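You operate a simulated robot arm through the tools that you are given. There is no shell and no other tool. Be economical: measure what you need, move in short steps, check, and stop when the job is done.

The job below is to be done with a simulated two-armed robot. You get a single attempt, and the scene is never put back.

JOB
Set the long header in the jig, slip the template on, hold the header and shut the orange clamp.
Fine: template over the three stubs first; fingers clear of the clamp.

The check looks at the end state, three seconds after you hand in, the way a careful person would. Anything else that was tipped, shoved, dropped, spilled or broken makes it a failure.

ROBOT AND FRAMES
Two 7-joint arms with two-finger parallel grippers on one trunk, on a base that drives. Base frame: it is fixed to the floor where the robot stands at the start and does not move with it; the origin is under the middle of the robot, x ahead of it, y to its left, z up. Readings come in m, degrees, newtons and seconds.
The left shoulder is at the start at [0.06, 0.143, 0.926], the right one opposite. With the tool pointing down near the work surface each hand reaches from about 0.3 to 0.72 m from the robot's upright axis, wherever it stands, measured 20 degrees to its own side. Places, roughly: orange clamp [0.7, 0, 1]. Payload 1.57 kg a hand.
The tool frame of a hand sits at the grasp point between the pads (the TCP): z along the fingers, y along the line on which they close. The tips reach 0.03 m beyond it. The gripper opens to 0.11 m. The fingers are 0.024 m wide and 0.012 m thick; the gripper's body (0.048 by 0.112 m) begins 0.078 m behind the TCP.
Orientation is told as [roll, pitch, yaw] about the base's x, y, z axes, in that order, counted from this pose: with the fingers straight down and closing along the base's y, the tool's x points along the base's -x, its y along +y and its z along -z.

CONTROLS
- The arms move only by the tool jog_arm. It takes "left_commands", "right_commands" or both (then of equal length, played together; a hand with none holds still); each is a list of rows, each a list of 7 numbers: the gripper command, from -1 (shut) to 1 (fully open), values between in proportion, then the shift along the tool's x, y, z in m, then the turn, a rotation vector about the tool's x, y, z in degrees. In form: [[gripper, tx, ty, tz, wx, wy, wz], ...]. A call has 1 to 10 rows; each row shifts and turns the commanded pose from where the row before left it, along the tool's axes as they then stand. Each row takes 0.2 s and may step no farther than 0.05 m and 8.6 degrees from the row before; otherwise, or with a gripper value out of range, the whole call is refused. A pose out of reach is approached as far as the arm can. The call stops where the force on the tool passes 40 N (or 10 N more than at its start, if that is more) or the arm is blocked; 0.2 s more then pass. The fingers move at their own pace (about 0.045 m/s each) and stop on an object; they squeeze with about 23 N. The grip force told is the motor's: it shows also when the fingers shut on nothing. Time passes only in rows, and 0.2 s behind the last, so rows that do not move let the fingers close. It gives the time, the measured TCP pose, the force on the tool (base axes), the opening and the grip force at its end, in the units of the frame above (readings bear some noise), with the torque about the TCP (base axes, N m) and any sound that the robot's microphone picked up.
- Cameras (640 x 400 px; columns grow to the right, rows downward): "scene" is now at [0.0491, -0.0245, 1.5432]; the picture's right is [-0.30, -0.95, 0.00], its down [-0.66, 0.21, -0.72] and it looks along [0.69, -0.22, -0.69] (base axes); focal length 254 px, centre (320, 200). "left" rides on the left gripper at [0.07, -0.016, -0.141] in its tool frame; the picture's right is [0.23, 0.97, 0.00], its down [-0.85, 0.20, -0.48] and it looks along [-0.47, 0.11, 0.88] (tool axes); focal length 222 px, centre (320, 200). "right" rides on the right gripper at [0.07, 0.016, -0.141] in its tool frame; the picture's right is [-0.23, 0.97, 0.00], its down [-0.86, -0.20, -0.48] and it looks along [-0.47, -0.11, 0.88] (tool axes); focal length 222 px, centre (320, 200). There is no depth. A picture from a camera that has moved, and an enlarged one, comes with that camera's place and axes in the base frame and with its lens.
- snapshot(camera): a new picture of that camera. It takes no simulated time.
- move_column(by): slides the trunk up (or, below 0, down) by that many m; the arms and the scene camera ride with it, the base frame stays. It gives what a move gives, with no picture.
- roll_base(legs): drives the robot by 1 to 6 legs, each [ahead, left, turn to the left] in m, m and degrees, along the robot's own axes; the way and the turn of a leg run together, so that a leg with both is an arc; at most 1.5 m and 180 degrees a leg. The arms and the cameras ride along, it lands a little off, and it stops where it bumps. It gives what a move gives.
- pan_tilt(pan, tilt): turns the head with the scene camera to pan (to the left, within 86 degrees either way) and tilt (down, from -29 to 69), counted from straight ahead of the robot. It gives what a move gives.
- inspect(camera, box): a new picture of the part [left, top, right, bottom] of that camera's present view, enlarged. It takes no simulated time.
- close_job(): hands the job in; it is judged then, once.

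Go step by step. Nothing tells you exact positions but the pictures and the camera data: compare them with the known pose of the tool, close in by small moves and look again before you grip or let go. The budget is 120 turns and 88 pictures, counting those below and the enlarged ones. Unless the task says otherwise, let go and move clear before handing in, and close with one line.

The tools are called after "Emit:" by a JSON object that holds its "fn" and its "kwargs". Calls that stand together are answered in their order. jog_arm: Moves the arms, as the interface text tells. Its arguments: {"type":"object","properties":{"left_commands":{"type":"array"},"right_commands":{"type":"array"}},"required":[]} The other tools are called the same way: move_column (by) slides the trunk up or down; roll_base (legs) drives the base; pan_tilt (pan, tilt) turns the head that bears the scene camera; snapshot (camera) takes a picture; inspect (camera, box) takes an enlarged picture of a part of a camera's view; close_job () hands the job in.

At the start:

```text
time: 0.0
left_position: [0.5213, 0.097, 1.0005]
left_orientation: [0.0, 0.1, 0.0]
left_force: [-0.6, -0.2, -0.1]
left_moment: [0.0, 0.04, 0.0]
left_width: 0.1098
left_finger_force: 0.1
right_position: [0.4807, -0.2926, 0.9995]
right_orientation: [0.0, 0.0, 0.0]
right_force: [0.4, 0.2, -0.7]
right_moment: [0.02, 0.0, 0.0]
right_width: 0.1102
right_finger_force: 0.0
trunk travel left (down, up): [-0.525, 0.065]
robot x, y, heading: [0.0015, 0.0, -0.1]
head pan, tilt: [-17.4, 43.9]
```

scene: 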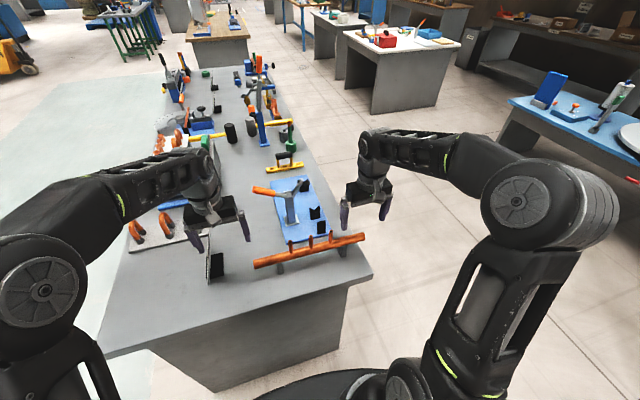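
right: 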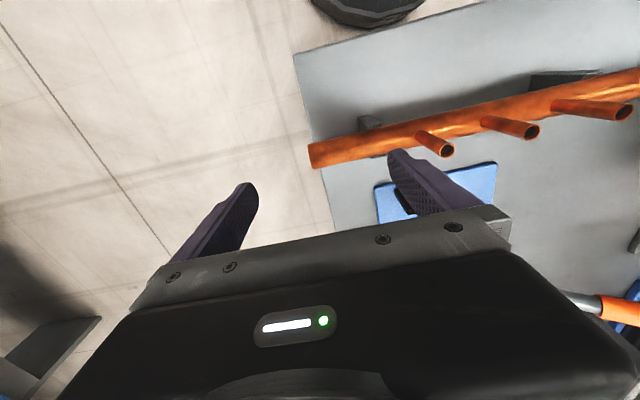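
left: 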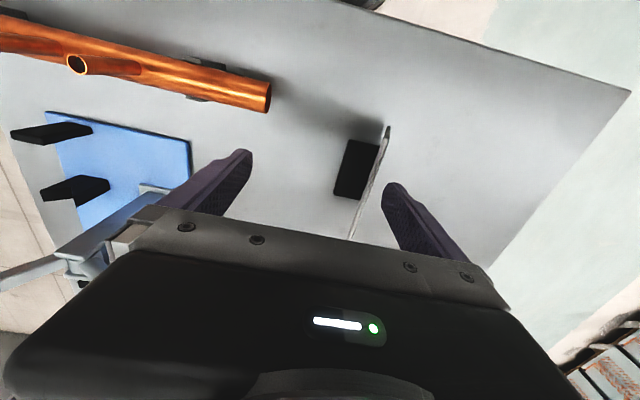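

I see a long copper header with three stubs resting on supports in front of a blue jig plate with black V-blocks and an orange-handled clamp. I'll look closer before moving.

Emit:
{"fn": "inspect", "kwargs": {"camera": "scene", "box": [220, 140, 400, 290]}}

Emit:
{"fn": "inspect", "kwargs": {"camera": "scene", "box": [110, 50, 310, 290]}}

```text
2.67 times, centred on (310, 215) of scene
camera zoom: at [0.0491, -0.0245, 1.5432], right [-0.3, -0.95, 0.0], down [-0.66, 0.21, -0.72], along [0.69, -0.22, -0.69], focal length 677 px, centre (347, 160)
```

zoom: 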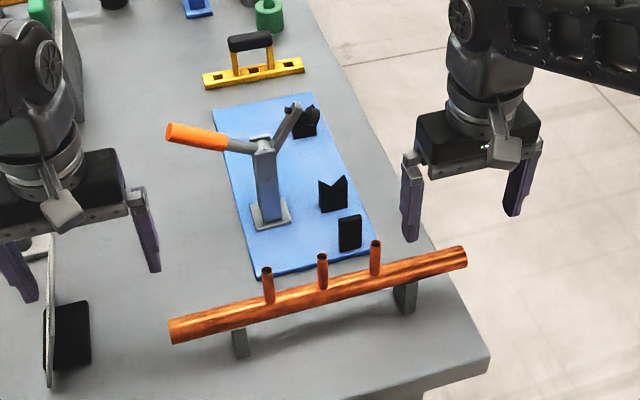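

```text
1.67 times, centred on (210, 170) of scene
camera zoom: at [0.0491, -0.0245, 1.5432], right [-0.3, -0.95, 0.0], down [-0.66, 0.21, -0.72], along [0.69, -0.22, -0.69], focal length 423 px, centre (503, 250)
```

zoom: 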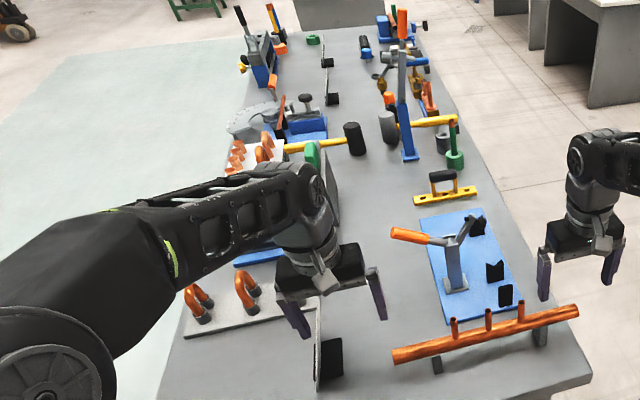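

The template looks like the yellow bar with the black handle at about (0.97, -0.155). The jig V-line runs along x at y≈-0.195, with a stop near x=0.58. The header lies along y at x≈0.485. Everything is reachable from the table's right side, so I'll check that floor before driving.

Emit:
{"fn": "pan_tilt", "kwargs": {"pan": -80, "tilt": 45}}

Emit:
{"fn": "snapshot", "kwargs": {"camera": "scene"}}

```text
time: 1.3
left_position: [0.5221, 0.098, 1.0004]
left_orientation: [0.0, 0.0, -0.1]
left_force: [-1.1, -0.1, -0.3]
left_moment: [-0.04, -0.01, 0.02]
left_width: 0.1098
left_finger_force: 0.1
right_position: [0.4801, -0.2934, 1.0005]
right_orientation: [0.1, 0.1, 0.0]
right_force: [1.7, 1.1, 0.1]
right_moment: [0.01, 0.02, 0.01]
right_width: 0.1098
right_finger_force: 0.1
trunk travel left (down, up): [-0.525, 0.065]
robot x, y, heading: [-0.0023, -0.0005, -0.0]
head pan, tilt: [-80.0, 45.0]
```

```text
82 pictures are left
camera scene: at [-0.0151, -0.0799, 1.5415], right [-0.98, -0.17, 0.0], down [-0.12, 0.7, -0.71], along [0.12, -0.7, -0.71], focal length 254 px, centre (320, 200)
```

scene: 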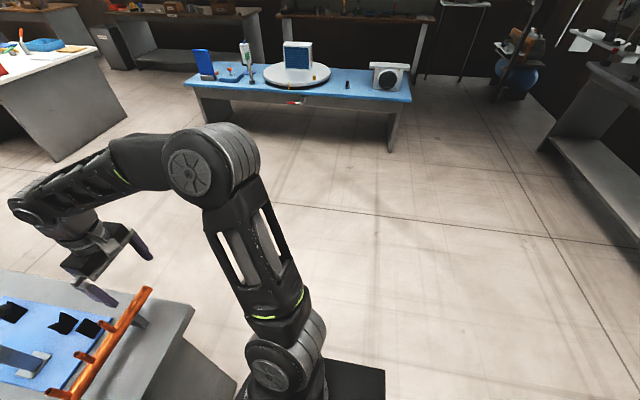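

The aisle to the right is clear. I'll back off, go right, turn left to face the table side, and move along it.

Emit:
{"fn": "roll_base", "kwargs": {"legs": [[-0.3, 0, 0], [0, -1.0, 0], [0, 0, 90], [0, -1.03, 0]]}}

Emit:
{"fn": "pan_tilt", "kwargs": {"pan": 0, "tilt": 45}}

Emit:
{"fn": "snapshot", "kwargs": {"camera": "scene"}}

```text
time: 17.0
left_position: [0.6462, -0.5394, 0.9997]
left_orientation: [-0.1, 0.0, 87.3]
left_force: [-0.6, 0.5, -1.0]
left_moment: [0.01, 0.0, 0.04]
left_width: 0.1102
left_finger_force: 0.1
right_position: [1.0345, -0.6001, 1.0003]
right_orientation: [0.0, 0.0, 87.3]
right_force: [0.0, 0.1, 0.3]
right_moment: [0.03, 0.01, 0.02]
right_width: 0.1102
right_finger_force: 0.1
trunk travel left (down, up): [-0.525, 0.065]
robot x, y, heading: [0.7145, -1.0699, 87.2]
head pan, tilt: [-80.0, 45.0]
```

```text
time: 18.5
left_position: [0.6465, -0.5391, 0.9986]
left_orientation: [-0.1, -0.1, 87.2]
left_force: [0.2, 0.3, 0.3]
left_moment: [0.02, 0.01, -0.01]
left_width: 0.1097
left_finger_force: 0.1
right_position: [1.034, -0.6007, 1.0003]
right_orientation: [0.0, 0.0, 87.1]
right_force: [0.3, -0.3, 0.0]
right_moment: [-0.04, 0.01, 0.03]
right_width: 0.11
right_finger_force: 0.1
trunk travel left (down, up): [-0.525, 0.065]
robot x, y, heading: [0.7183, -1.0674, 87.1]
head pan, tilt: [0.0, 45.0]
```

```text
81 pictures are left
camera scene: at [0.7207, -1.0142, 1.5415], right [1.0, -0.05, 0.0], down [-0.04, -0.71, -0.71], along [0.04, 0.71, -0.71], focal length 254 px, centre (320, 200)
```

scene: 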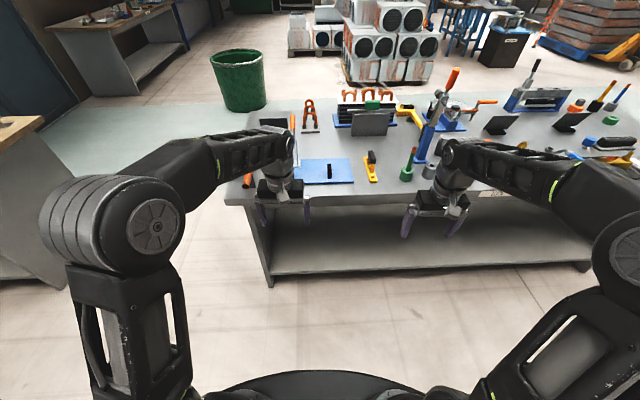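

I'm on the right side at about (0.72, -1.07), heading 87°. Before closing in, I'll raise the hands and pull them back so they clear the clamp and tools.

Emit:
{"fn": "jog_arm", "kwargs": {"left_commands": [[1, 0.03, 0, -0.04, 0, 0, 0], [1, 0.03, 0, -0.04, 0, 0, 0], [1, 0.03, 0, -0.04, 0, 0, 0], [1, 0.03, 0, -0.04, 0, 0, 0]], "right_commands": [[1, 0.03, 0, -0.04, 0, 0, 0], [1, 0.03, 0, -0.04, 0, 0, 0], [1, 0.03, 0, -0.04, 0, 0, 0], [1, 0, 0, 0, 0, 0, 0]]}}

Emit:
{"fn": "roll_base", "kwargs": {"legs": [[0.36, 0.0, 2.9]]}}

Emit:
{"fn": "snapshot", "kwargs": {"camera": "scene"}}

```text
time: 19.5
left_position: [0.6425, -0.6267, 1.1119]
left_orientation: [0.0, 0.8, 87.2]
left_force: [0.6, 0.3, -0.2]
left_moment: [0.02, -0.03, 0.0]
left_width: 0.1098
left_finger_force: 0.1
left hand out of reach, approached as far as the arm can: row 3, 4
right_position: [1.0308, -0.6862, 1.114]
right_orientation: [0.3, -0.4, 87.1]
right_force: [0.3, 0.2, 0.4]
right_moment: [0.0, -0.05, -0.01]
right_width: 0.11
right_finger_force: 0.0
right hand out of reach, approached as far as the arm can: row 3
trunk travel left (down, up): [-0.525, 0.065]
robot x, y, heading: [0.716, -1.0642, 87.1]
head pan, tilt: [0.0, 45.0]
```

```text
time: 21.8
left_position: [0.626, -0.2712, 1.1115]
left_orientation: [0.2, 0.7, 90.1]
left_force: [-0.7, 0.4, -0.5]
left_moment: [-0.05, 0.02, -0.05]
left_width: 0.11
left_finger_force: 0.0
right_position: [1.0162, -0.3081, 1.1132]
right_orientation: [0.3, -0.3, 90.2]
right_force: [-0.3, 0.3, 0.8]
right_moment: [-0.02, 0.0, 0.0]
right_width: 0.1099
right_finger_force: 0.1
trunk travel left (down, up): [-0.525, 0.065]
robot x, y, heading: [0.7244, -0.7073, 90.2]
head pan, tilt: [0.0, 45.0]
```

```text
80 pictures are left
camera scene: at [0.7255, -0.6525, 1.5415], right [1.0, 0.01, 0.0], down [0.0, -0.71, -0.71], along [0.0, 0.71, -0.71], focal length 254 px, centre (320, 200)
```

scene: 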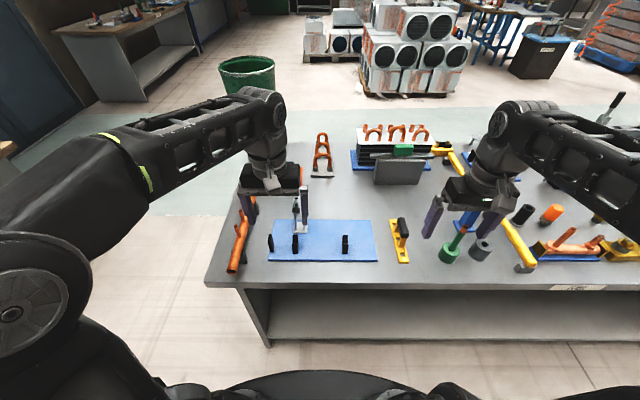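

Good view. I'll creep 5 cm closer, then zoom on the jig, header and template.

Emit:
{"fn": "roll_base", "kwargs": {"legs": [[0.05, 0.0, 0]]}}

Emit:
{"fn": "inspect", "kwargs": {"camera": "scene", "box": [200, 180, 440, 330]}}

Emit:
{"fn": "snapshot", "kwargs": {"camera": "left"}}

Emit:
{"fn": "snapshot", "kwargs": {"camera": "right"}}

```text
time: 22.8
left_position: [0.6269, -0.2208, 1.1121]
left_orientation: [0.1, 0.9, 90.3]
left_force: [-0.2, -0.6, -0.2]
left_moment: [-0.06, 0.06, -0.01]
left_width: 0.1099
left_finger_force: 0.0
right_position: [1.0174, -0.2577, 1.1128]
right_orientation: [0.3, -0.2, 90.2]
right_force: [-0.1, 0.0, -0.7]
right_moment: [-0.05, 0.01, -0.03]
right_width: 0.1099
right_finger_force: 0.1
trunk travel left (down, up): [-0.525, 0.065]
robot x, y, heading: [0.7259, -0.657, 90.7]
head pan, tilt: [0.0, 45.0]
```

```text
2.67 times, centred on (320, 255) of scene
camera zoom: at [0.7252, -0.6009, 1.5414], right [1.0, 0.01, 0.0], down [0.0, -0.71, -0.71], along [0.0, 0.71, -0.71], focal length 677 px, centre (320, 53)
```

zoom: 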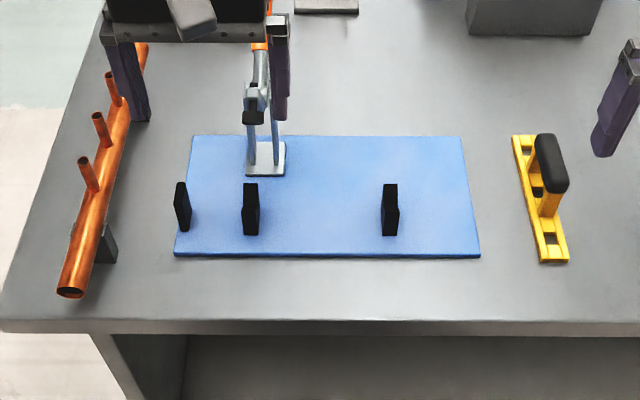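

```text
78 pictures are left
camera left: at [0.644, -0.2864, 1.2536], right [-0.97, -0.23, 0.01], down [-0.2, 0.86, 0.47], along [-0.11, 0.45, -0.88], focal length 222 px, centre (320, 200)
```

left: 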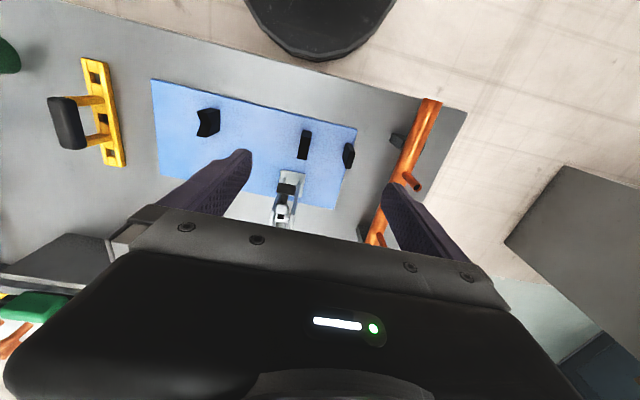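

```text
77 pictures are left
camera right: at [1.0012, -0.3279, 1.255], right [-0.97, 0.22, 0.01], down [0.2, 0.85, 0.48], along [0.1, 0.47, -0.88], focal length 222 px, centre (320, 200)
```

right: 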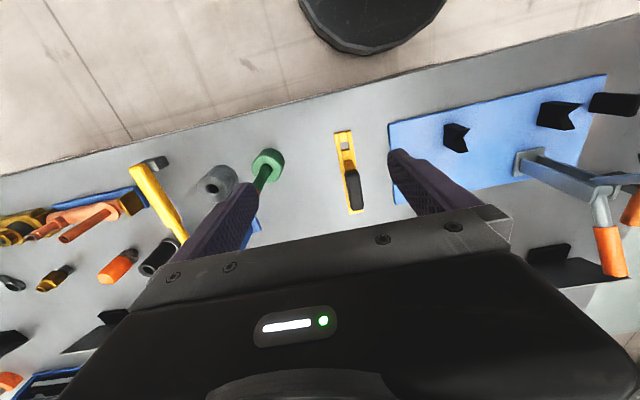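

The view is now close to square with the jig. I'll bring the left hand above the header's middle, fingers closing along x across the pipe, and look from there.

Emit:
{"fn": "jog_arm", "kwargs": {"left_commands": [[1, 0, 0.049, 0, 0, 0, 0], [1, 0, 0.049, 0, 0, 0, 0], [1, -0.02, 0.044, 0, 0, 0, 0], [1, -0.035, 0, 0.02, 0, 0, 0], [1, -0.035, 0, 0.03, 0, 0, 0], [1, 0, 0, 0, 0, 0, 0]]}}

Emit:
{"fn": "snapshot", "kwargs": {"camera": "left"}}

Emit:
{"fn": "inspect", "kwargs": {"camera": "scene", "box": [200, 150, 440, 300]}}

```text
time: 24.1
left_position: [0.4822, -0.1321, 1.0624]
left_orientation: [0.2, 0.6, 90.2]
left_force: [-0.6, 0.9, 0.0]
left_moment: [0.01, 0.01, -0.03]
left_width: 0.1101
left_finger_force: 0.0
right_position: [1.0163, -0.2594, 1.1137]
right_orientation: [0.3, -0.5, 90.2]
right_force: [0.0, -0.5, 1.1]
right_moment: [-0.02, 0.03, -0.02]
right_width: 0.1099
right_finger_force: 0.1
trunk travel left (down, up): [-0.525, 0.065]
robot x, y, heading: [0.723, -0.657, 90.5]
head pan, tilt: [0.0, 45.0]
```

```text
76 pictures are left
camera left: at [0.5002, -0.1995, 1.2055], right [-0.97, -0.23, 0.01], down [-0.2, 0.86, 0.47], along [-0.11, 0.46, -0.88], focal length 222 px, centre (320, 200)
```

left: 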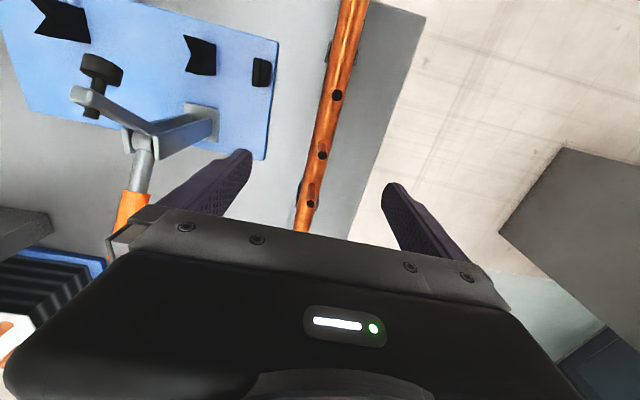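

```text
2.67 times, centred on (320, 225) of scene
camera zoom: at [0.7254, -0.604, 1.5416], right [1.0, 0.01, 0.0], down [0.0, -0.71, -0.71], along [0.0, 0.71, -0.71], focal length 677 px, centre (320, 133)
```

zoom: 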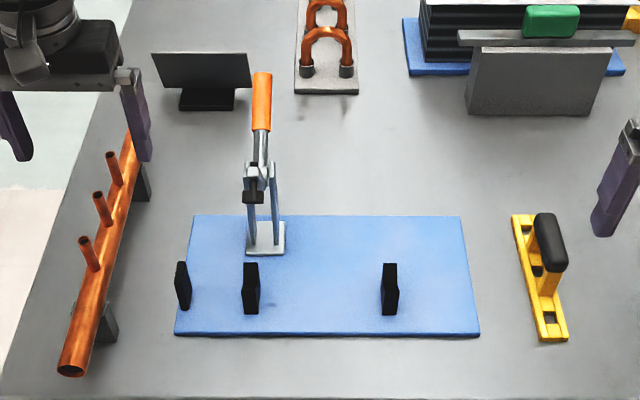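

Stub tops are at y≈-0.19, -0.13 and -0.07, and the offset to each pipe end may differ. I'll clear the left hand forward to measure both ends, and zoom closely on the stop, clamp pad and template.

Emit:
{"fn": "jog_arm", "kwargs": {"left_commands": [[1, -0.04, 0, -0.02, 0, 0, 0], [1, -0.04, 0, -0.02, 0, 0, 0], [1, -0.04, 0, -0.01, 0, 0, 0], [1, 0, 0, 0, 0, 0, 0]]}}

Emit:
{"fn": "inspect", "kwargs": {"camera": "scene", "box": [190, 190, 350, 300]}}

Emit:
{"fn": "inspect", "kwargs": {"camera": "scene", "box": [250, 200, 330, 270]}}

Emit:
{"fn": "inspect", "kwargs": {"camera": "right", "box": [300, 110, 400, 230]}}

```text
time: 25.1
left_position: [0.4829, -0.1013, 1.0781]
left_orientation: [0.2, 0.4, 90.2]
left_force: [-0.8, 0.1, -0.8]
left_moment: [-0.02, -0.01, 0.0]
left_width: 0.1099
left_finger_force: 0.0
left hand out of reach, approached as far as the arm can: row 1, 2, 3
right_position: [1.0172, -0.2583, 1.1125]
right_orientation: [0.3, -0.4, 90.2]
right_force: [0.2, 0.2, 0.7]
right_moment: [0.01, -0.03, 0.0]
right_width: 0.1098
right_finger_force: 0.0
trunk travel left (down, up): [-0.525, 0.065]
robot x, y, heading: [0.7276, -0.6568, 90.1]
head pan, tilt: [0.0, 45.0]
```

```text
3.64 times, centred on (270, 245) of scene
camera zoom: at [0.7252, -0.6033, 1.5415], right [1.0, 0.01, 0.0], down [0.0, -0.71, -0.71], along [0.0, 0.71, -0.71], focal length 923 px, centre (502, 36)
```

zoom: 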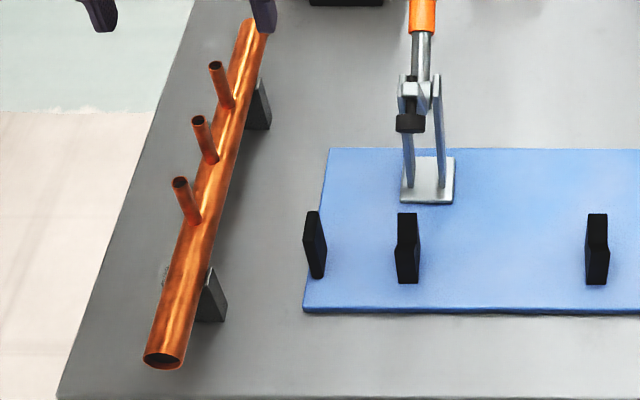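

```text
5.71 times, centred on (290, 235) of scene
camera zoom: at [0.7252, -0.6033, 1.5415], right [1.0, 0.01, 0.0], down [0.0, -0.71, -0.71], along [0.0, 0.71, -0.71], focal length 1450 px, centre (491, 0)
```

zoom: 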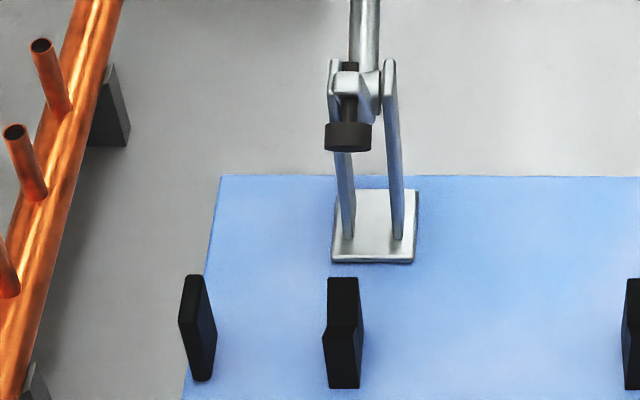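

```text
3.33 times, centred on (350, 170) of right
camera zoom: at [1.0012, -0.3297, 1.2556], right [-0.97, 0.22, 0.01], down [0.2, 0.85, 0.48], along [0.1, 0.47, -0.88], focal length 740 px, centre (220, 300)
```

zoom: 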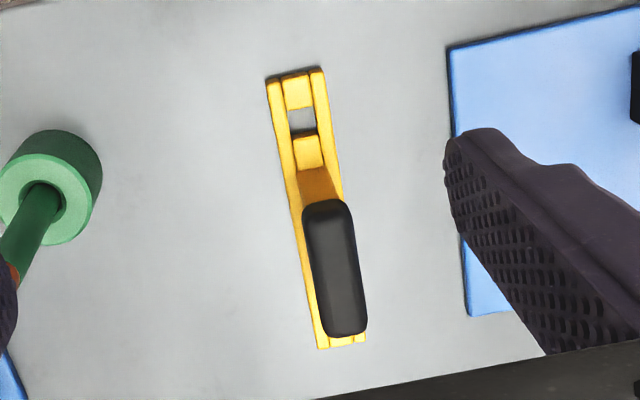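

Header centre z≈0.912, x≈0.481, stub tops at z≈0.969 and y≈-0.189, -0.128, -0.068. The ends are at y≈-0.302 and 0.034, so the near (-y) end is the longer one and should go to the stop. Next I'll zoom on the V-blocks from the left camera to find the V-line.

Emit:
{"fn": "inspect", "kwargs": {"camera": "left", "box": [20, 0, 290, 170]}}

Emit:
{"fn": "inspect", "kwargs": {"camera": "right", "box": [420, 60, 640, 200]}}

```text
2.35 times, centred on (155, 85) of left
camera zoom: at [0.5004, -0.1698, 1.2199], right [-0.97, -0.23, 0.01], down [-0.2, 0.86, 0.47], along [-0.11, 0.46, -0.88], focal length 523 px, centre (708, 471)
```

zoom: 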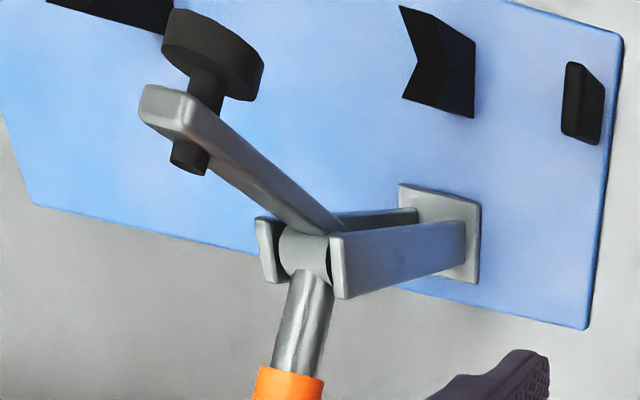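

```text
2.86 times, centred on (530, 130) of right
camera zoom: at [1.0012, -0.3297, 1.2556], right [-0.97, 0.22, 0.01], down [0.2, 0.85, 0.48], along [0.1, 0.47, -0.88], focal length 635 px, centre (-280, 400)
```

zoom: 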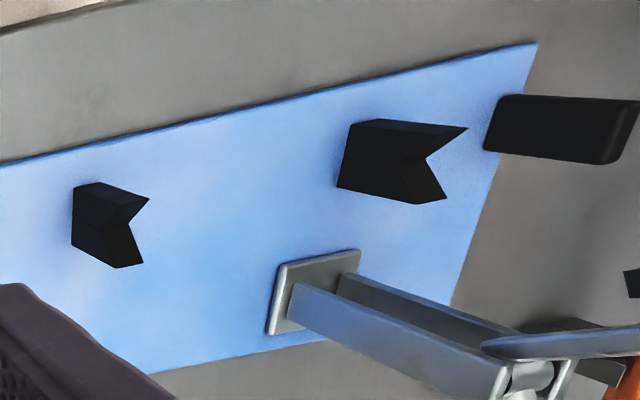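

V-line is at y≈-0.195 (±6 mm) with the V bottom at z≈0.911, so the seated header centre should be at z≈0.931. Now I'll lower the left hand astride the middle stub.

Emit:
{"fn": "jog_arm", "kwargs": {"left_commands": [[1, 0.0275, 0.002, 0.02, 0, 0, 0], [1, 0, 0, 0.035, 0, 0, 0], [1, 0, 0, 0.035, 0, 0, 0], [1, 0, 0, 0, 0, 0, 0]]}}

Emit:
{"fn": "snapshot", "kwargs": {"camera": "left"}}

Emit:
{"fn": "inspect", "kwargs": {"camera": "scene", "box": [190, 170, 310, 290]}}

```text
time: 26.1
left_position: [0.4832, -0.1295, 0.9879]
left_orientation: [0.3, 0.7, 90.2]
left_force: [0.8, -0.6, 1.3]
left_moment: [0.02, 0.02, 0.0]
left_width: 0.1099
left_finger_force: 0.1
right_position: [1.0176, -0.2586, 1.1128]
right_orientation: [0.4, -0.4, 90.2]
right_force: [0.0, 0.1, 0.7]
right_moment: [-0.03, -0.02, -0.01]
right_width: 0.11
right_finger_force: 0.0
trunk travel left (down, up): [-0.525, 0.065]
robot x, y, heading: [0.7235, -0.6545, 90.4]
head pan, tilt: [0.0, 45.0]
```

```text
69 pictures are left
camera left: at [0.5001, -0.198, 1.1297], right [-0.97, -0.23, 0.01], down [-0.2, 0.86, 0.47], along [-0.11, 0.46, -0.88], focal length 222 px, centre (320, 200)
```

left: 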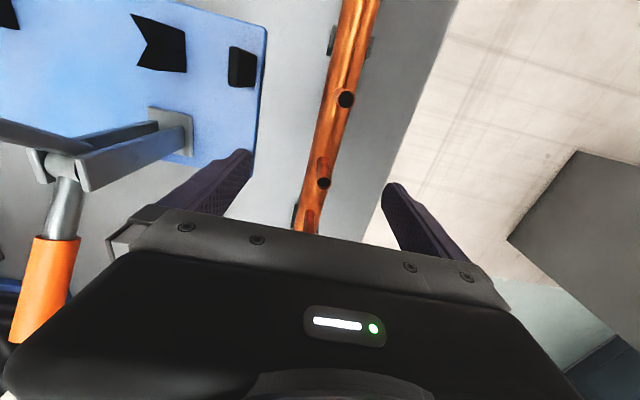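

```text
3.33 times, centred on (250, 230) of scene
camera zoom: at [0.7253, -0.6032, 1.5415], right [1.0, 0.01, 0.0], down [0.0, -0.71, -0.71], along [0.0, 0.71, -0.71], focal length 846 px, centre (553, 100)
```

zoom: 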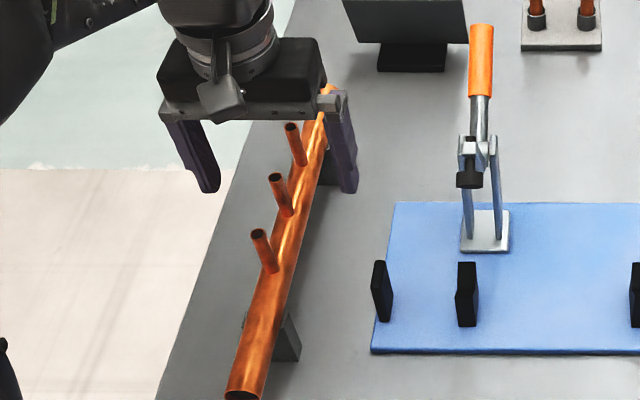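

The middle stub is right between the fingers (0.481, -0.129). I'll descend to the pipe centreline and close.

Emit:
{"fn": "jog_arm", "kwargs": {"left_commands": [[1, 0, 0.002, 0.04, 0, 0, 0], [1, 0, 0, 0.035, 0, 0, 0], [1, 0, 0, 0, 0, 0, 0]]}}

Emit:
{"fn": "inspect", "kwargs": {"camera": "scene", "box": [190, 170, 310, 290]}}

```text
time: 26.9
left_position: [0.479, -0.1348, 0.9125]
left_orientation: [0.2, 0.5, 90.3]
left_force: [0.5, -0.1, -0.2]
left_moment: [-0.03, 0.03, 0.0]
left_width: 0.11
left_finger_force: 0.0
right_position: [1.0174, -0.2584, 1.1132]
right_orientation: [0.3, -0.4, 90.2]
right_force: [0.0, -0.4, 0.5]
right_moment: [0.02, -0.01, 0.01]
right_width: 0.1101
right_finger_force: 0.0
trunk travel left (down, up): [-0.525, 0.065]
robot x, y, heading: [0.7257, -0.6523, 90.5]
head pan, tilt: [0.0, 45.0]
```

```text
3.33 times, centred on (250, 230) of scene
camera zoom: at [0.7252, -0.6034, 1.5416], right [1.0, 0.01, 0.0], down [0.0, -0.71, -0.71], along [0.0, 0.71, -0.71], focal length 846 px, centre (553, 100)
```

zoom: 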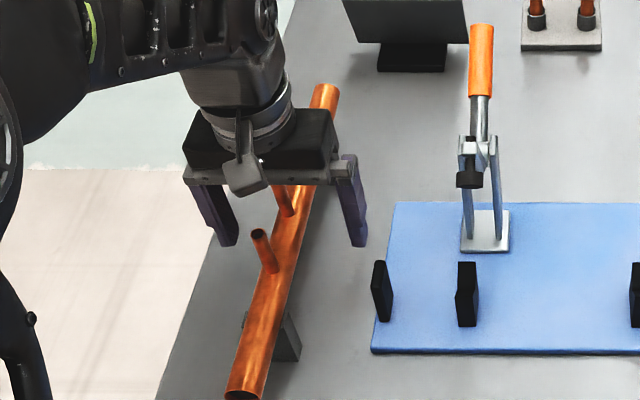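

The hand straddles the pipe with no contact. I'll close on it.

Emit:
{"fn": "jog_arm", "kwargs": {"left_commands": [[-0.2, 0, -0.0015, 0, 0, 0, 0], [-1, 0, 0, 0, 0, 0, 0], [-1, 0, 0, 0, 0, 0, 0], [-1, 0, 0, 0, 0, 0, 0], [-1, 0, 0, 0, 0, 0, 0], [-1, 0, 0, 0, 0, 0, 0], [-1, 0, 0, 0, 0, 0, 0]]}}

Emit:
{"fn": "jog_arm", "kwargs": {"left_commands": [[-1, 0, 0, -0.02, 0, 0, 0], [-1, 0, 0, -0.02, 0, 0, 0], [-1, 0, 0, 0, 0, 0, 0]]}}

Emit:
{"fn": "inspect", "kwargs": {"camera": "scene", "box": [190, 170, 310, 290]}}

Emit:
{"fn": "snapshot", "kwargs": {"camera": "left"}}

```text
time: 28.6
left_position: [0.4796, -0.1332, 0.9128]
left_orientation: [0.3, 0.6, 90.3]
left_force: [-4.6, 0.0, 0.8]
left_moment: [-0.16, 0.0, -0.35]
left_width: 0.0259
left_finger_force: 23.2
right_position: [1.0164, -0.2583, 1.1133]
right_orientation: [0.2, -0.4, 90.2]
right_force: [-0.2, -0.4, 0.2]
right_moment: [0.0, -0.02, -0.01]
right_width: 0.1097
right_finger_force: 0.1
trunk travel left (down, up): [-0.525, 0.065]
robot x, y, heading: [0.7262, -0.6546, 90.5]
head pan, tilt: [0.0, 45.0]
```

```text
time: 29.4
left_position: [0.4818, -0.1307, 0.9516]
left_orientation: [0.2, 0.6, 90.2]
left_force: [-0.3, 0.5, -3.3]
left_moment: [-0.03, 0.02, -0.01]
left_width: 0.0259
left_finger_force: 22.8
right_position: [1.018, -0.2585, 1.1143]
right_orientation: [0.2, -0.4, 90.2]
right_force: [0.6, 0.3, -0.5]
right_moment: [0.03, 0.0, -0.04]
right_width: 0.1098
right_finger_force: 0.0
trunk travel left (down, up): [-0.525, 0.065]
robot x, y, heading: [0.725, -0.6587, 90.5]
head pan, tilt: [0.0, 45.0]
```

```text
3.33 times, centred on (250, 230) of scene
camera zoom: at [0.725, -0.6029, 1.5415], right [1.0, 0.01, 0.0], down [0.0, -0.71, -0.71], along [0.0, 0.71, -0.71], focal length 846 px, centre (553, 100)
```

zoom: 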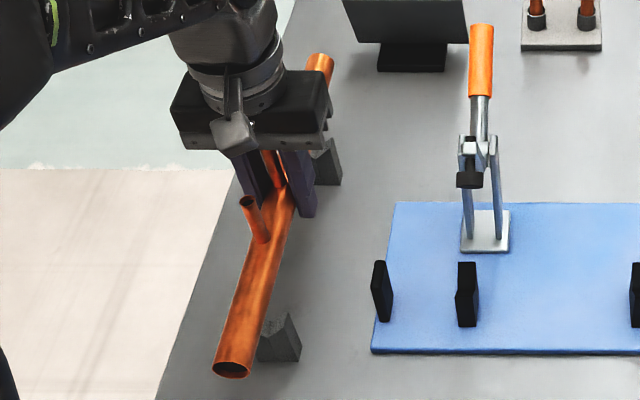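

```text
65 pictures are left
camera left: at [0.4984, -0.1975, 1.0946], right [-0.97, -0.23, 0.01], down [-0.2, 0.86, 0.47], along [-0.11, 0.45, -0.88], focal length 222 px, centre (320, 200)
```

left: 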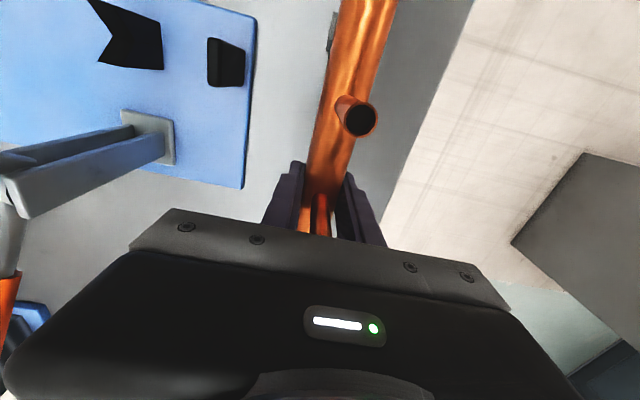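

The header is lifted and held about level, with its 3.3 N weight on the hand. I'll check stub uprightness with a zoom before carrying it.

Emit:
{"fn": "inspect", "kwargs": {"camera": "left", "box": [260, 40, 420, 240]}}

```text
2.00 times, centred on (340, 140) of left
camera zoom: at [0.4984, -0.1975, 1.0946], right [-0.97, -0.23, 0.01], down [-0.2, 0.86, 0.47], along [-0.11, 0.45, -0.88], focal length 444 px, centre (280, 320)
```

zoom: 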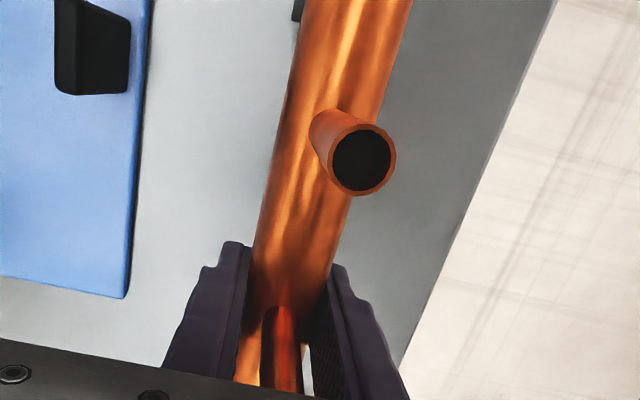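

Stubs look upright enough. I'll raise the header, pull back toward the robot's side of the table, and then turn it there, clear of the clamp.

Emit:
{"fn": "jog_arm", "kwargs": {"left_commands": [[-1, 0, 0, -0.04, 0, 0, 0], [-1, 0, 0, -0.04, 0, 0, 0], [-1, 0.04, -0.02, 0, 0, 0, 0], [-1, 0.04, -0.02, 0, 0, 0, 0], [-1, 0.04, -0.02, 0, 0, 0, 0], [-1, 0.04, -0.02, 0, 0, 0, 0], [-1, 0, 0, 0, 0, 0, 0]]}}

Emit:
{"fn": "snapshot", "kwargs": {"camera": "scene"}}

```text
time: 30.9
left_position: [0.5619, -0.291, 1.0338]
left_orientation: [0.2, 0.7, 90.2]
left_force: [-0.2, 0.7, -3.3]
left_moment: [-0.05, -0.01, 0.0]
left_width: 0.0259
left_finger_force: 22.4
right_position: [1.0167, -0.2596, 1.113]
right_orientation: [0.3, -0.3, 90.2]
right_force: [-0.3, 0.3, -0.1]
right_moment: [-0.01, -0.02, 0.04]
right_width: 0.1099
right_finger_force: 0.0
trunk travel left (down, up): [-0.525, 0.065]
robot x, y, heading: [0.7257, -0.6539, 90.5]
head pan, tilt: [0.0, 45.0]
```

```text
63 pictures are left
camera scene: at [0.725, -0.6025, 1.5415], right [1.0, 0.01, 0.0], down [0.0, -0.71, -0.71], along [0.0, 0.71, -0.71], focal length 254 px, centre (320, 200)
```

scene: 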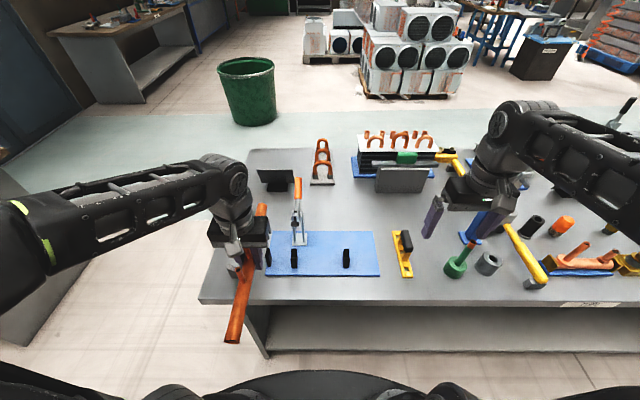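

I'll pull back another 5 cm to clear the clamp and turn the header through 90°.

Emit:
{"fn": "jog_arm", "kwargs": {"left_commands": [[-1, 0.045, 0, -0.01, 0, 0, 0], [-1, 0, 0, 0, 0, 0, 8.3], [-1, 0, 0, 0, 0, 0, 8.3], [-1, 0, 0, 0, 0, 0, 8.3], [-1, 0, 0, 0, 0, 0, 8.3], [-1, 0, 0, 0, 0, 0, 8.3], [-1, 0, 0, 0, 0, 0, 0]]}}

Emit:
{"fn": "jog_arm", "kwargs": {"left_commands": [[-1, 0, 0, 0, 0, 0, 8.3], [-1, 0, 0, 0, 0, 0, 8.3], [-1, 0, 0, 0, 0, 0, 8.3], [-1, 0, 0, 0, 0, 0, 8.3], [-1, 0, 0, 0, 0, 0, 8.3], [-1, 0, 0, 0, 0, 0, 7.2], [-1, 0, 0, 0, 0, 0, 0]]}}

Emit:
{"fn": "snapshot", "kwargs": {"camera": "scene"}}

```text
time: 32.5
left_position: [0.5645, -0.3345, 1.0447]
left_orientation: [-0.4, 0.6, 48.6]
left_force: [0.1, 0.4, -3.9]
left_moment: [0.0, -0.01, 0.0]
left_width: 0.0257
left_finger_force: 22.8
right_position: [1.0153, -0.2589, 1.1126]
right_orientation: [0.3, -0.4, 90.2]
right_force: [-1.2, -0.4, 0.3]
right_moment: [-0.01, -0.01, -0.03]
right_width: 0.1102
right_finger_force: 0.0
trunk travel left (down, up): [-0.525, 0.065]
robot x, y, heading: [0.7212, -0.6595, 90.7]
head pan, tilt: [0.0, 45.0]
```

```text
time: 34.1
left_position: [0.5621, -0.3342, 1.0436]
left_orientation: [-0.8, 0.2, -0.1]
left_force: [-0.3, 0.4, -3.5]
left_moment: [0.01, 0.03, 0.0]
left_width: 0.0258
left_finger_force: 23.1
right_position: [1.0164, -0.2582, 1.1124]
right_orientation: [0.3, -0.3, 90.2]
right_force: [0.9, -0.6, -0.1]
right_moment: [0.03, -0.02, -0.03]
right_width: 0.1101
right_finger_force: 0.0
trunk travel left (down, up): [-0.525, 0.065]
robot x, y, heading: [0.7262, -0.651, 90.3]
head pan, tilt: [0.0, 45.0]
```

```text
62 pictures are left
camera scene: at [0.7251, -0.6031, 1.5415], right [1.0, 0.01, 0.0], down [0.0, -0.71, -0.71], along [0.0, 0.71, -0.71], focal length 254 px, centre (320, 200)
```

scene: 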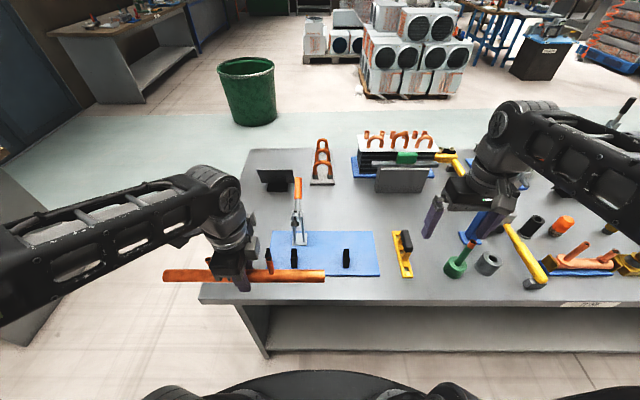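

Header is now along x with the long end toward the stop. I'll slide it right and forward to stand over the V-line.

Emit:
{"fn": "jog_arm", "kwargs": {"left_commands": [[-1, -0.048, 0, 0, -0.8, 0, 0], [-1, -0.048, 0, 0, 0, 0, 0], [-1, -0.048, 0, 0, 0, 0, 0], [-1, -0.048, 0, 0.01, 0, 0, 0], [-1, 0, 0.045, 0.01, 0, 0, 0], [-1, 0, 0.045, 0.01, 0, 0, 0], [-1, 0, 0.045, 0.01, 0, 0, 0], [-1, 0, 0, 0, 0, 0, 0]]}}

Emit:
{"fn": "inspect", "kwargs": {"camera": "scene", "box": [220, 190, 420, 310]}}

Emit:
{"fn": "snapshot", "kwargs": {"camera": "left"}}

Emit:
{"fn": "snapshot", "kwargs": {"camera": "right"}}

```text
time: 36.0
left_position: [0.7552, -0.1996, 1.0037]
left_orientation: [0.1, 0.2, 0.0]
left_force: [0.3, 0.1, -4.3]
left_moment: [0.0, -0.02, 0.02]
left_width: 0.0258
left_finger_force: 23.4
right_position: [1.0172, -0.2584, 1.1135]
right_orientation: [0.3, -0.4, 90.2]
right_force: [0.6, -0.3, -0.7]
right_moment: [0.0, 0.02, 0.0]
right_width: 0.1101
right_finger_force: 0.0
trunk travel left (down, up): [-0.525, 0.065]
robot x, y, heading: [0.7206, -0.6537, 90.2]
head pan, tilt: [0.0, 45.0]
```

```text
3.20 times, centred on (320, 250) of scene
camera zoom: at [0.7253, -0.6038, 1.5416], right [1.0, 0.01, 0.0], down [0.0, -0.71, -0.71], along [0.0, 0.71, -0.71], focal length 812 px, centre (320, 40)
```

zoom: 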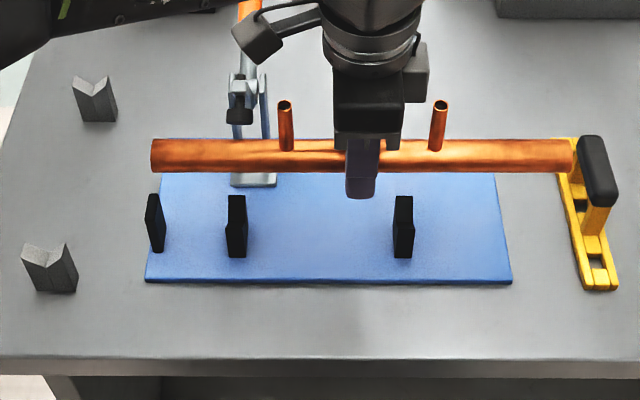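

```text
60 pictures are left
camera left: at [0.6865, -0.2147, 1.1452], right [-0.23, 0.97, 0.0], down [0.86, 0.2, 0.48], along [0.46, 0.11, -0.88], focal length 222 px, centre (320, 200)
```

left: 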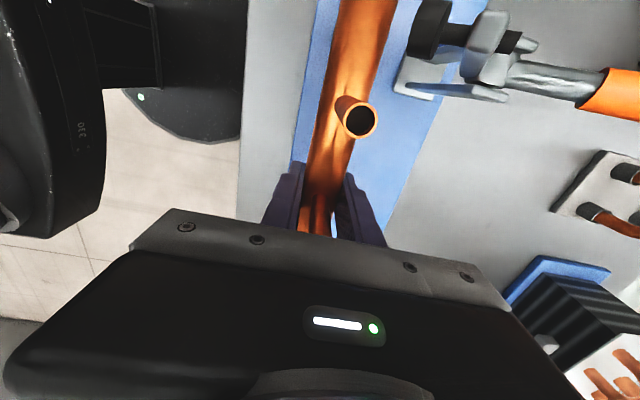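

```text
59 pictures are left
camera right: at [1.0013, -0.3302, 1.2557], right [-0.97, 0.22, 0.01], down [0.2, 0.85, 0.48], along [0.1, 0.47, -0.88], focal length 222 px, centre (320, 200)
```

right: 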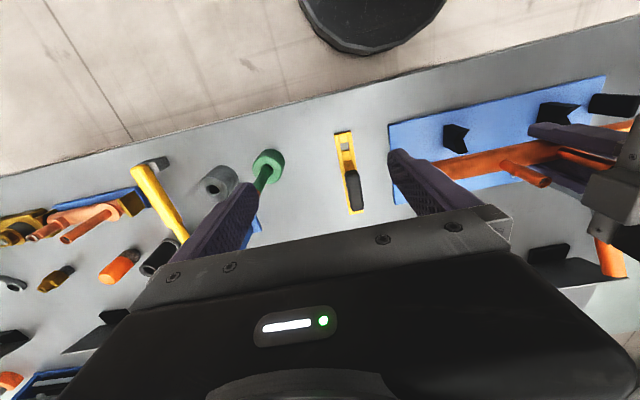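

The header hangs level over the V's with its end about 11 mm short of the stop. I'll lower partway and check its alignment in the notches.

Emit:
{"fn": "jog_arm", "kwargs": {"left_commands": [[-1, 0, 0, 0.025, 0, 0, 0], [-1, 0, 0, 0.025, 0, 0, 0], [-1, 0, 0, 0, 0, 0, 0]]}}

Emit:
{"fn": "inspect", "kwargs": {"camera": "right", "box": [410, 60, 640, 210]}}

Emit:
{"fn": "inspect", "kwargs": {"camera": "scene", "box": [250, 210, 390, 290]}}

```text
time: 36.8
left_position: [0.7543, -0.1982, 0.9533]
left_orientation: [0.1, 0.2, 0.0]
left_force: [0.3, 0.2, -3.2]
left_moment: [0.0, 0.0, -0.02]
left_width: 0.0258
left_finger_force: 22.7
right_position: [1.0168, -0.2594, 1.1137]
right_orientation: [0.3, -0.4, 90.2]
right_force: [0.0, 0.0, 0.3]
right_moment: [-0.01, 0.0, -0.01]
right_width: 0.1097
right_finger_force: 0.1
trunk travel left (down, up): [-0.525, 0.065]
robot x, y, heading: [0.7264, -0.654, 90.3]
head pan, tilt: [0.0, 45.0]
```

```text
2.67 times, centred on (525, 135) of right
camera zoom: at [1.0012, -0.3297, 1.2555], right [-0.97, 0.22, 0.01], down [0.2, 0.85, 0.48], along [0.1, 0.47, -0.88], focal length 592 px, centre (-227, 373)
```

zoom: 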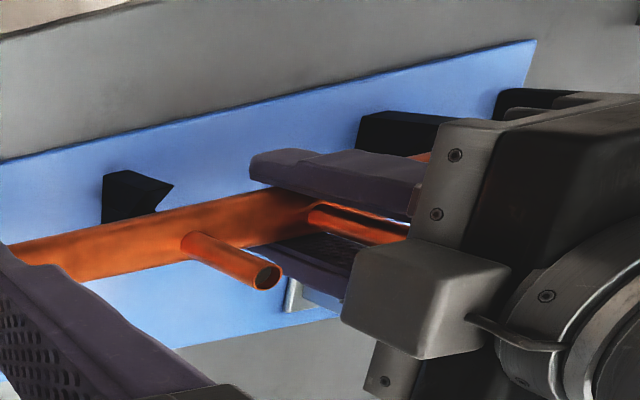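

```text
4.57 times, centred on (320, 250) of scene
camera zoom: at [0.7252, -0.6032, 1.5415], right [1.0, 0.01, 0.0], down [0.0, -0.71, -0.71], along [0.0, 0.71, -0.71], focal length 1160 px, centre (320, -29)
```

zoom: 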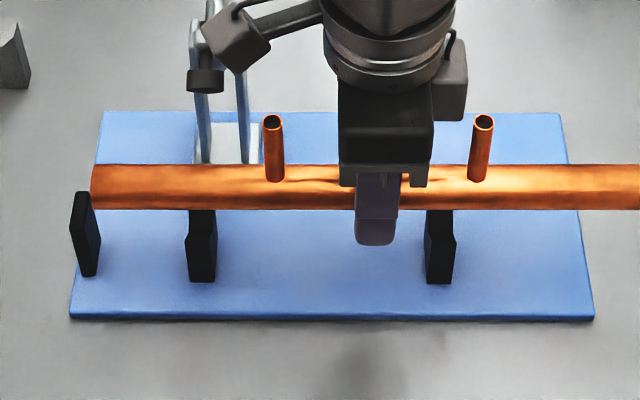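

Lines up within a couple of millimetres. I'll lower in small steps and watch the forces.

Emit:
{"fn": "jog_arm", "kwargs": {"left_commands": [[-1, 0, 0, 0.01, 0, 0, 0], [-1, 0, 0, 0.006, 0, 0, 0], [-1, 0, 0, 0.004, 0, 0, 0], [-1, 0, 0, 0, 0, 0, 0]]}}

```text
time: 37.8
left_position: [0.7546, -0.1989, 0.9323]
left_orientation: [0.1, 0.2, 0.0]
left_force: [-0.3, 0.4, -3.2]
left_moment: [0.02, -0.01, -0.01]
left_width: 0.0256
left_finger_force: 22.9
right_position: [1.0168, -0.2579, 1.1136]
right_orientation: [0.4, -0.4, 90.1]
right_force: [-0.4, 0.4, -0.3]
right_moment: [0.01, -0.01, -0.01]
right_width: 0.1096
right_finger_force: 0.1
trunk travel left (down, up): [-0.525, 0.065]
robot x, y, heading: [0.7261, -0.6554, 90.2]
head pan, tilt: [0.0, 45.0]
```

Emit:
{"fn": "jog_arm", "kwargs": {"left_commands": [[-1, 0, 0, 0.002, 0, 0, 0], [-1, 0, 0, 0.002, 0, 0, 0], [-1, 0, 0, 0, 0, 0, 0]]}}

Emit:
{"fn": "inspect", "kwargs": {"camera": "scene", "box": [250, 210, 390, 290]}}

```text
time: 38.5
left_position: [0.7542, -0.1993, 0.9289]
left_orientation: [0.1, 0.1, -0.1]
left_force: [-0.2, 0.1, -3.0]
left_moment: [-0.01, -0.03, 0.0]
left_width: 0.0256
left_finger_force: 22.8
right_position: [1.0169, -0.2597, 1.1137]
right_orientation: [0.4, -0.4, 90.2]
right_force: [0.3, 0.1, -0.1]
right_moment: [-0.01, 0.0, -0.02]
right_width: 0.1098
right_finger_force: 0.1
trunk travel left (down, up): [-0.525, 0.065]
robot x, y, heading: [0.727, -0.6542, 90.3]
head pan, tilt: [0.0, 45.0]
```

```text
4.57 times, centred on (320, 250) of scene
camera zoom: at [0.7252, -0.603, 1.5415], right [1.0, 0.01, 0.0], down [0.0, -0.71, -0.71], along [0.0, 0.71, -0.71], focal length 1160 px, centre (320, -29)
```

zoom: 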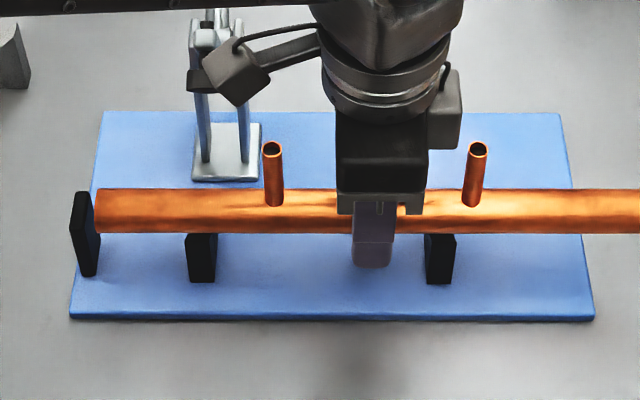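

Not yet touching. I'll continue in 2 mm steps.

Emit:
{"fn": "jog_arm", "kwargs": {"left_commands": [[-1, 0, 0, 0.002, 0, 0, 0], [-1, 0, 0, 0.002, 0, 0, 0], [-1, 0, 0, 0, 0, 0, 0]]}}

```text
time: 39.4
left_position: [0.7543, -0.1986, 0.9239]
left_orientation: [0.1, 0.2, 0.0]
left_force: [0.5, 0.2, -4.1]
left_moment: [0.02, 0.0, 0.0]
left_width: 0.0255
left_finger_force: 23.2
right_position: [1.0161, -0.259, 1.1123]
right_orientation: [0.3, -0.3, 90.2]
right_force: [0.1, 0.4, 0.2]
right_moment: [-0.02, -0.02, -0.04]
right_width: 0.11
right_finger_force: 0.0
trunk travel left (down, up): [-0.525, 0.065]
robot x, y, heading: [0.7256, -0.6536, 90.3]
head pan, tilt: [0.0, 45.0]
```

Emit:
{"fn": "jog_arm", "kwargs": {"left_commands": [[-1, 0, 0, 0.002, 0, 0, 0], [-1, 0, 0, 0.002, 0, 0, 0], [-1, 0, 0, 0, 0, 0, 0]]}}

Emit:
{"fn": "inspect", "kwargs": {"camera": "right", "box": [410, 80, 560, 180]}}

```text
time: 40.1
left_position: [0.7545, -0.1982, 0.9205]
left_orientation: [0.1, 0.3, 0.0]
left_force: [-0.5, -0.1, -3.7]
left_moment: [0.01, 0.03, -0.01]
left_width: 0.0257
left_finger_force: 22.7
right_position: [1.018, -0.2589, 1.1134]
right_orientation: [0.2, -0.3, 90.2]
right_force: [-0.7, -0.1, 0.1]
right_moment: [0.03, 0.0, -0.01]
right_width: 0.1099
right_finger_force: 0.1
trunk travel left (down, up): [-0.525, 0.065]
robot x, y, heading: [0.7261, -0.6562, 90.2]
head pan, tilt: [0.0, 45.0]
```

```text
4.00 times, centred on (485, 130) of right
camera zoom: at [1.0013, -0.3295, 1.2555], right [-0.97, 0.22, 0.01], down [0.2, 0.85, 0.48], along [0.1, 0.47, -0.88], focal length 888 px, centre (-340, 480)
```

zoom: 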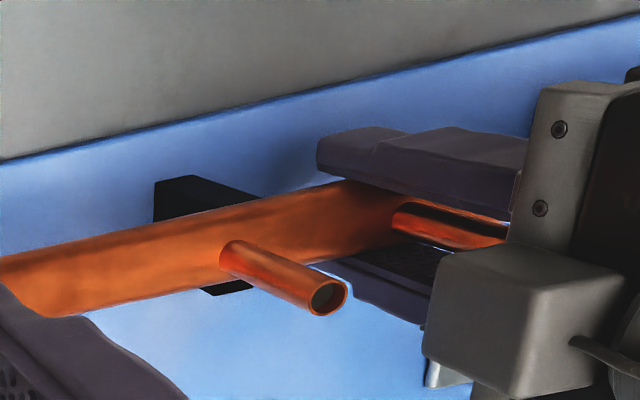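

Header is centred in the V but not yet seated. Continuing down.

Emit:
{"fn": "jog_arm", "kwargs": {"left_commands": [[-1, 0, 0, 0.002, 0, 0, 0], [-1, 0, 0, 0.002, 0, 0, 0], [-1, 0, 0, 0, 0, 0, 0]]}}

```text
time: 41.0
left_position: [0.7536, -0.1986, 0.9188]
left_orientation: [0.3, 0.1, 0.0]
left_force: [-0.3, 5.4, 7.3]
left_moment: [-0.06, 0.59, -0.29]
left_width: 0.0255
left_finger_force: 23.0
right_position: [1.0168, -0.2585, 1.1136]
right_orientation: [0.3, -0.4, 90.2]
right_force: [-0.5, -0.1, 0.0]
right_moment: [-0.01, -0.03, -0.01]
right_width: 0.1099
right_finger_force: 0.1
trunk travel left (down, up): [-0.525, 0.065]
robot x, y, heading: [0.7195, -0.654, 90.4]
head pan, tilt: [0.0, 45.0]
```

Contact at z≈0.919 with a +y side force. I'll ease +y by 1.5 mm and then slide toward the stop.

Emit:
{"fn": "jog_arm", "kwargs": {"left_commands": [[-1, 0, 0.0015, 0, 0, 0, 0], [-1, 0, 0, 0.001, 0, 0, 0], [-1, 0, 0, 0, 0, 0, 0]]}}

```text
time: 41.8
left_position: [0.755, -0.1974, 0.9168]
left_orientation: [0.2, 0.1, 0.1]
left_force: [0.3, 5.3, 4.5]
left_moment: [-0.03, 0.03, -0.17]
left_width: 0.0258
left_finger_force: 22.4
right_position: [1.0159, -0.2583, 1.1138]
right_orientation: [0.4, -0.3, 90.2]
right_force: [0.3, 0.0, 0.2]
right_moment: [-0.04, -0.04, -0.02]
right_width: 0.1098
right_finger_force: 0.1
trunk travel left (down, up): [-0.525, 0.065]
robot x, y, heading: [0.7229, -0.6542, 90.4]
head pan, tilt: [0.0, 45.0]
```

Emit:
{"fn": "jog_arm", "kwargs": {"left_commands": [[-1, 0, 0.0015, 0, 0, 0, 0], [-1, 0, 0, 0.0015, 0, 0, 0], [-1, 0, 0, 0, 0, 0, 0]]}}

```text
time: 42.5
left_position: [0.7529, -0.1953, 0.9168]
left_orientation: [0.2, 0.2, 0.0]
left_force: [-1.3, 4.8, 6.3]
left_moment: [-0.04, 0.32, -0.13]
left_width: 0.0256
left_finger_force: 23.6
right_position: [1.0175, -0.2593, 1.1136]
right_orientation: [0.4, -0.3, 90.2]
right_force: [-0.1, 0.1, -0.3]
right_moment: [0.01, 0.02, -0.01]
right_width: 0.11
right_finger_force: 0.1
trunk travel left (down, up): [-0.525, 0.065]
robot x, y, heading: [0.7243, -0.6521, 90.6]
head pan, tilt: [0.0, 45.0]
```

Emit:
{"fn": "jog_arm", "kwargs": {"left_commands": [[-1, 0, 0.002, 0, 0, 0, 0], [-1, 0, 0, 0.001, 0, 0, 0], [-1, 0, 0, 0, 0, 0, 0]]}}

Emit:
{"fn": "inspect", "kwargs": {"camera": "right", "box": [410, 80, 560, 180]}}

Emit:
{"fn": "inspect", "kwargs": {"camera": "scene", "box": [250, 210, 390, 290]}}

```text
time: 43.4
left_position: [0.7545, -0.1946, 0.9138]
left_orientation: [0.0, 0.2, 0.0]
left_force: [-0.3, -0.3, -2.3]
left_moment: [0.05, -0.04, 0.05]
left_width: 0.0255
left_finger_force: 23.1
right_position: [1.0168, -0.2583, 1.1135]
right_orientation: [0.3, -0.4, 90.2]
right_force: [0.9, -0.1, -0.1]
right_moment: [0.01, 0.03, -0.01]
right_width: 0.1102
right_finger_force: 0.1
trunk travel left (down, up): [-0.525, 0.065]
robot x, y, heading: [0.7243, -0.6517, 90.4]
head pan, tilt: [0.0, 45.0]
```

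```text
4.00 times, centred on (485, 130) of right
camera zoom: at [1.0013, -0.3295, 1.2554], right [-0.97, 0.22, 0.01], down [0.2, 0.85, 0.48], along [0.1, 0.47, -0.88], focal length 888 px, centre (-340, 480)
```

zoom: 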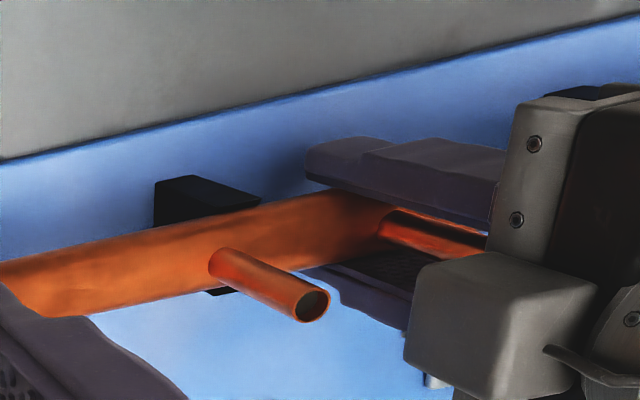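

```text
4.57 times, centred on (320, 250) of scene
camera zoom: at [0.7253, -0.603, 1.5414], right [1.0, 0.01, 0.0], down [0.0, -0.71, -0.71], along [0.0, 0.71, -0.71], focal length 1160 px, centre (320, -29)
```

zoom: 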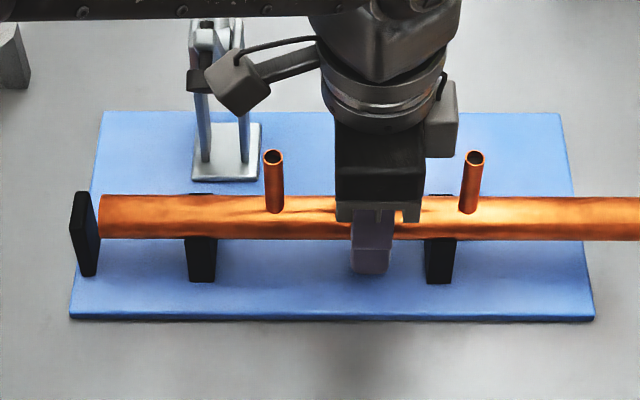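

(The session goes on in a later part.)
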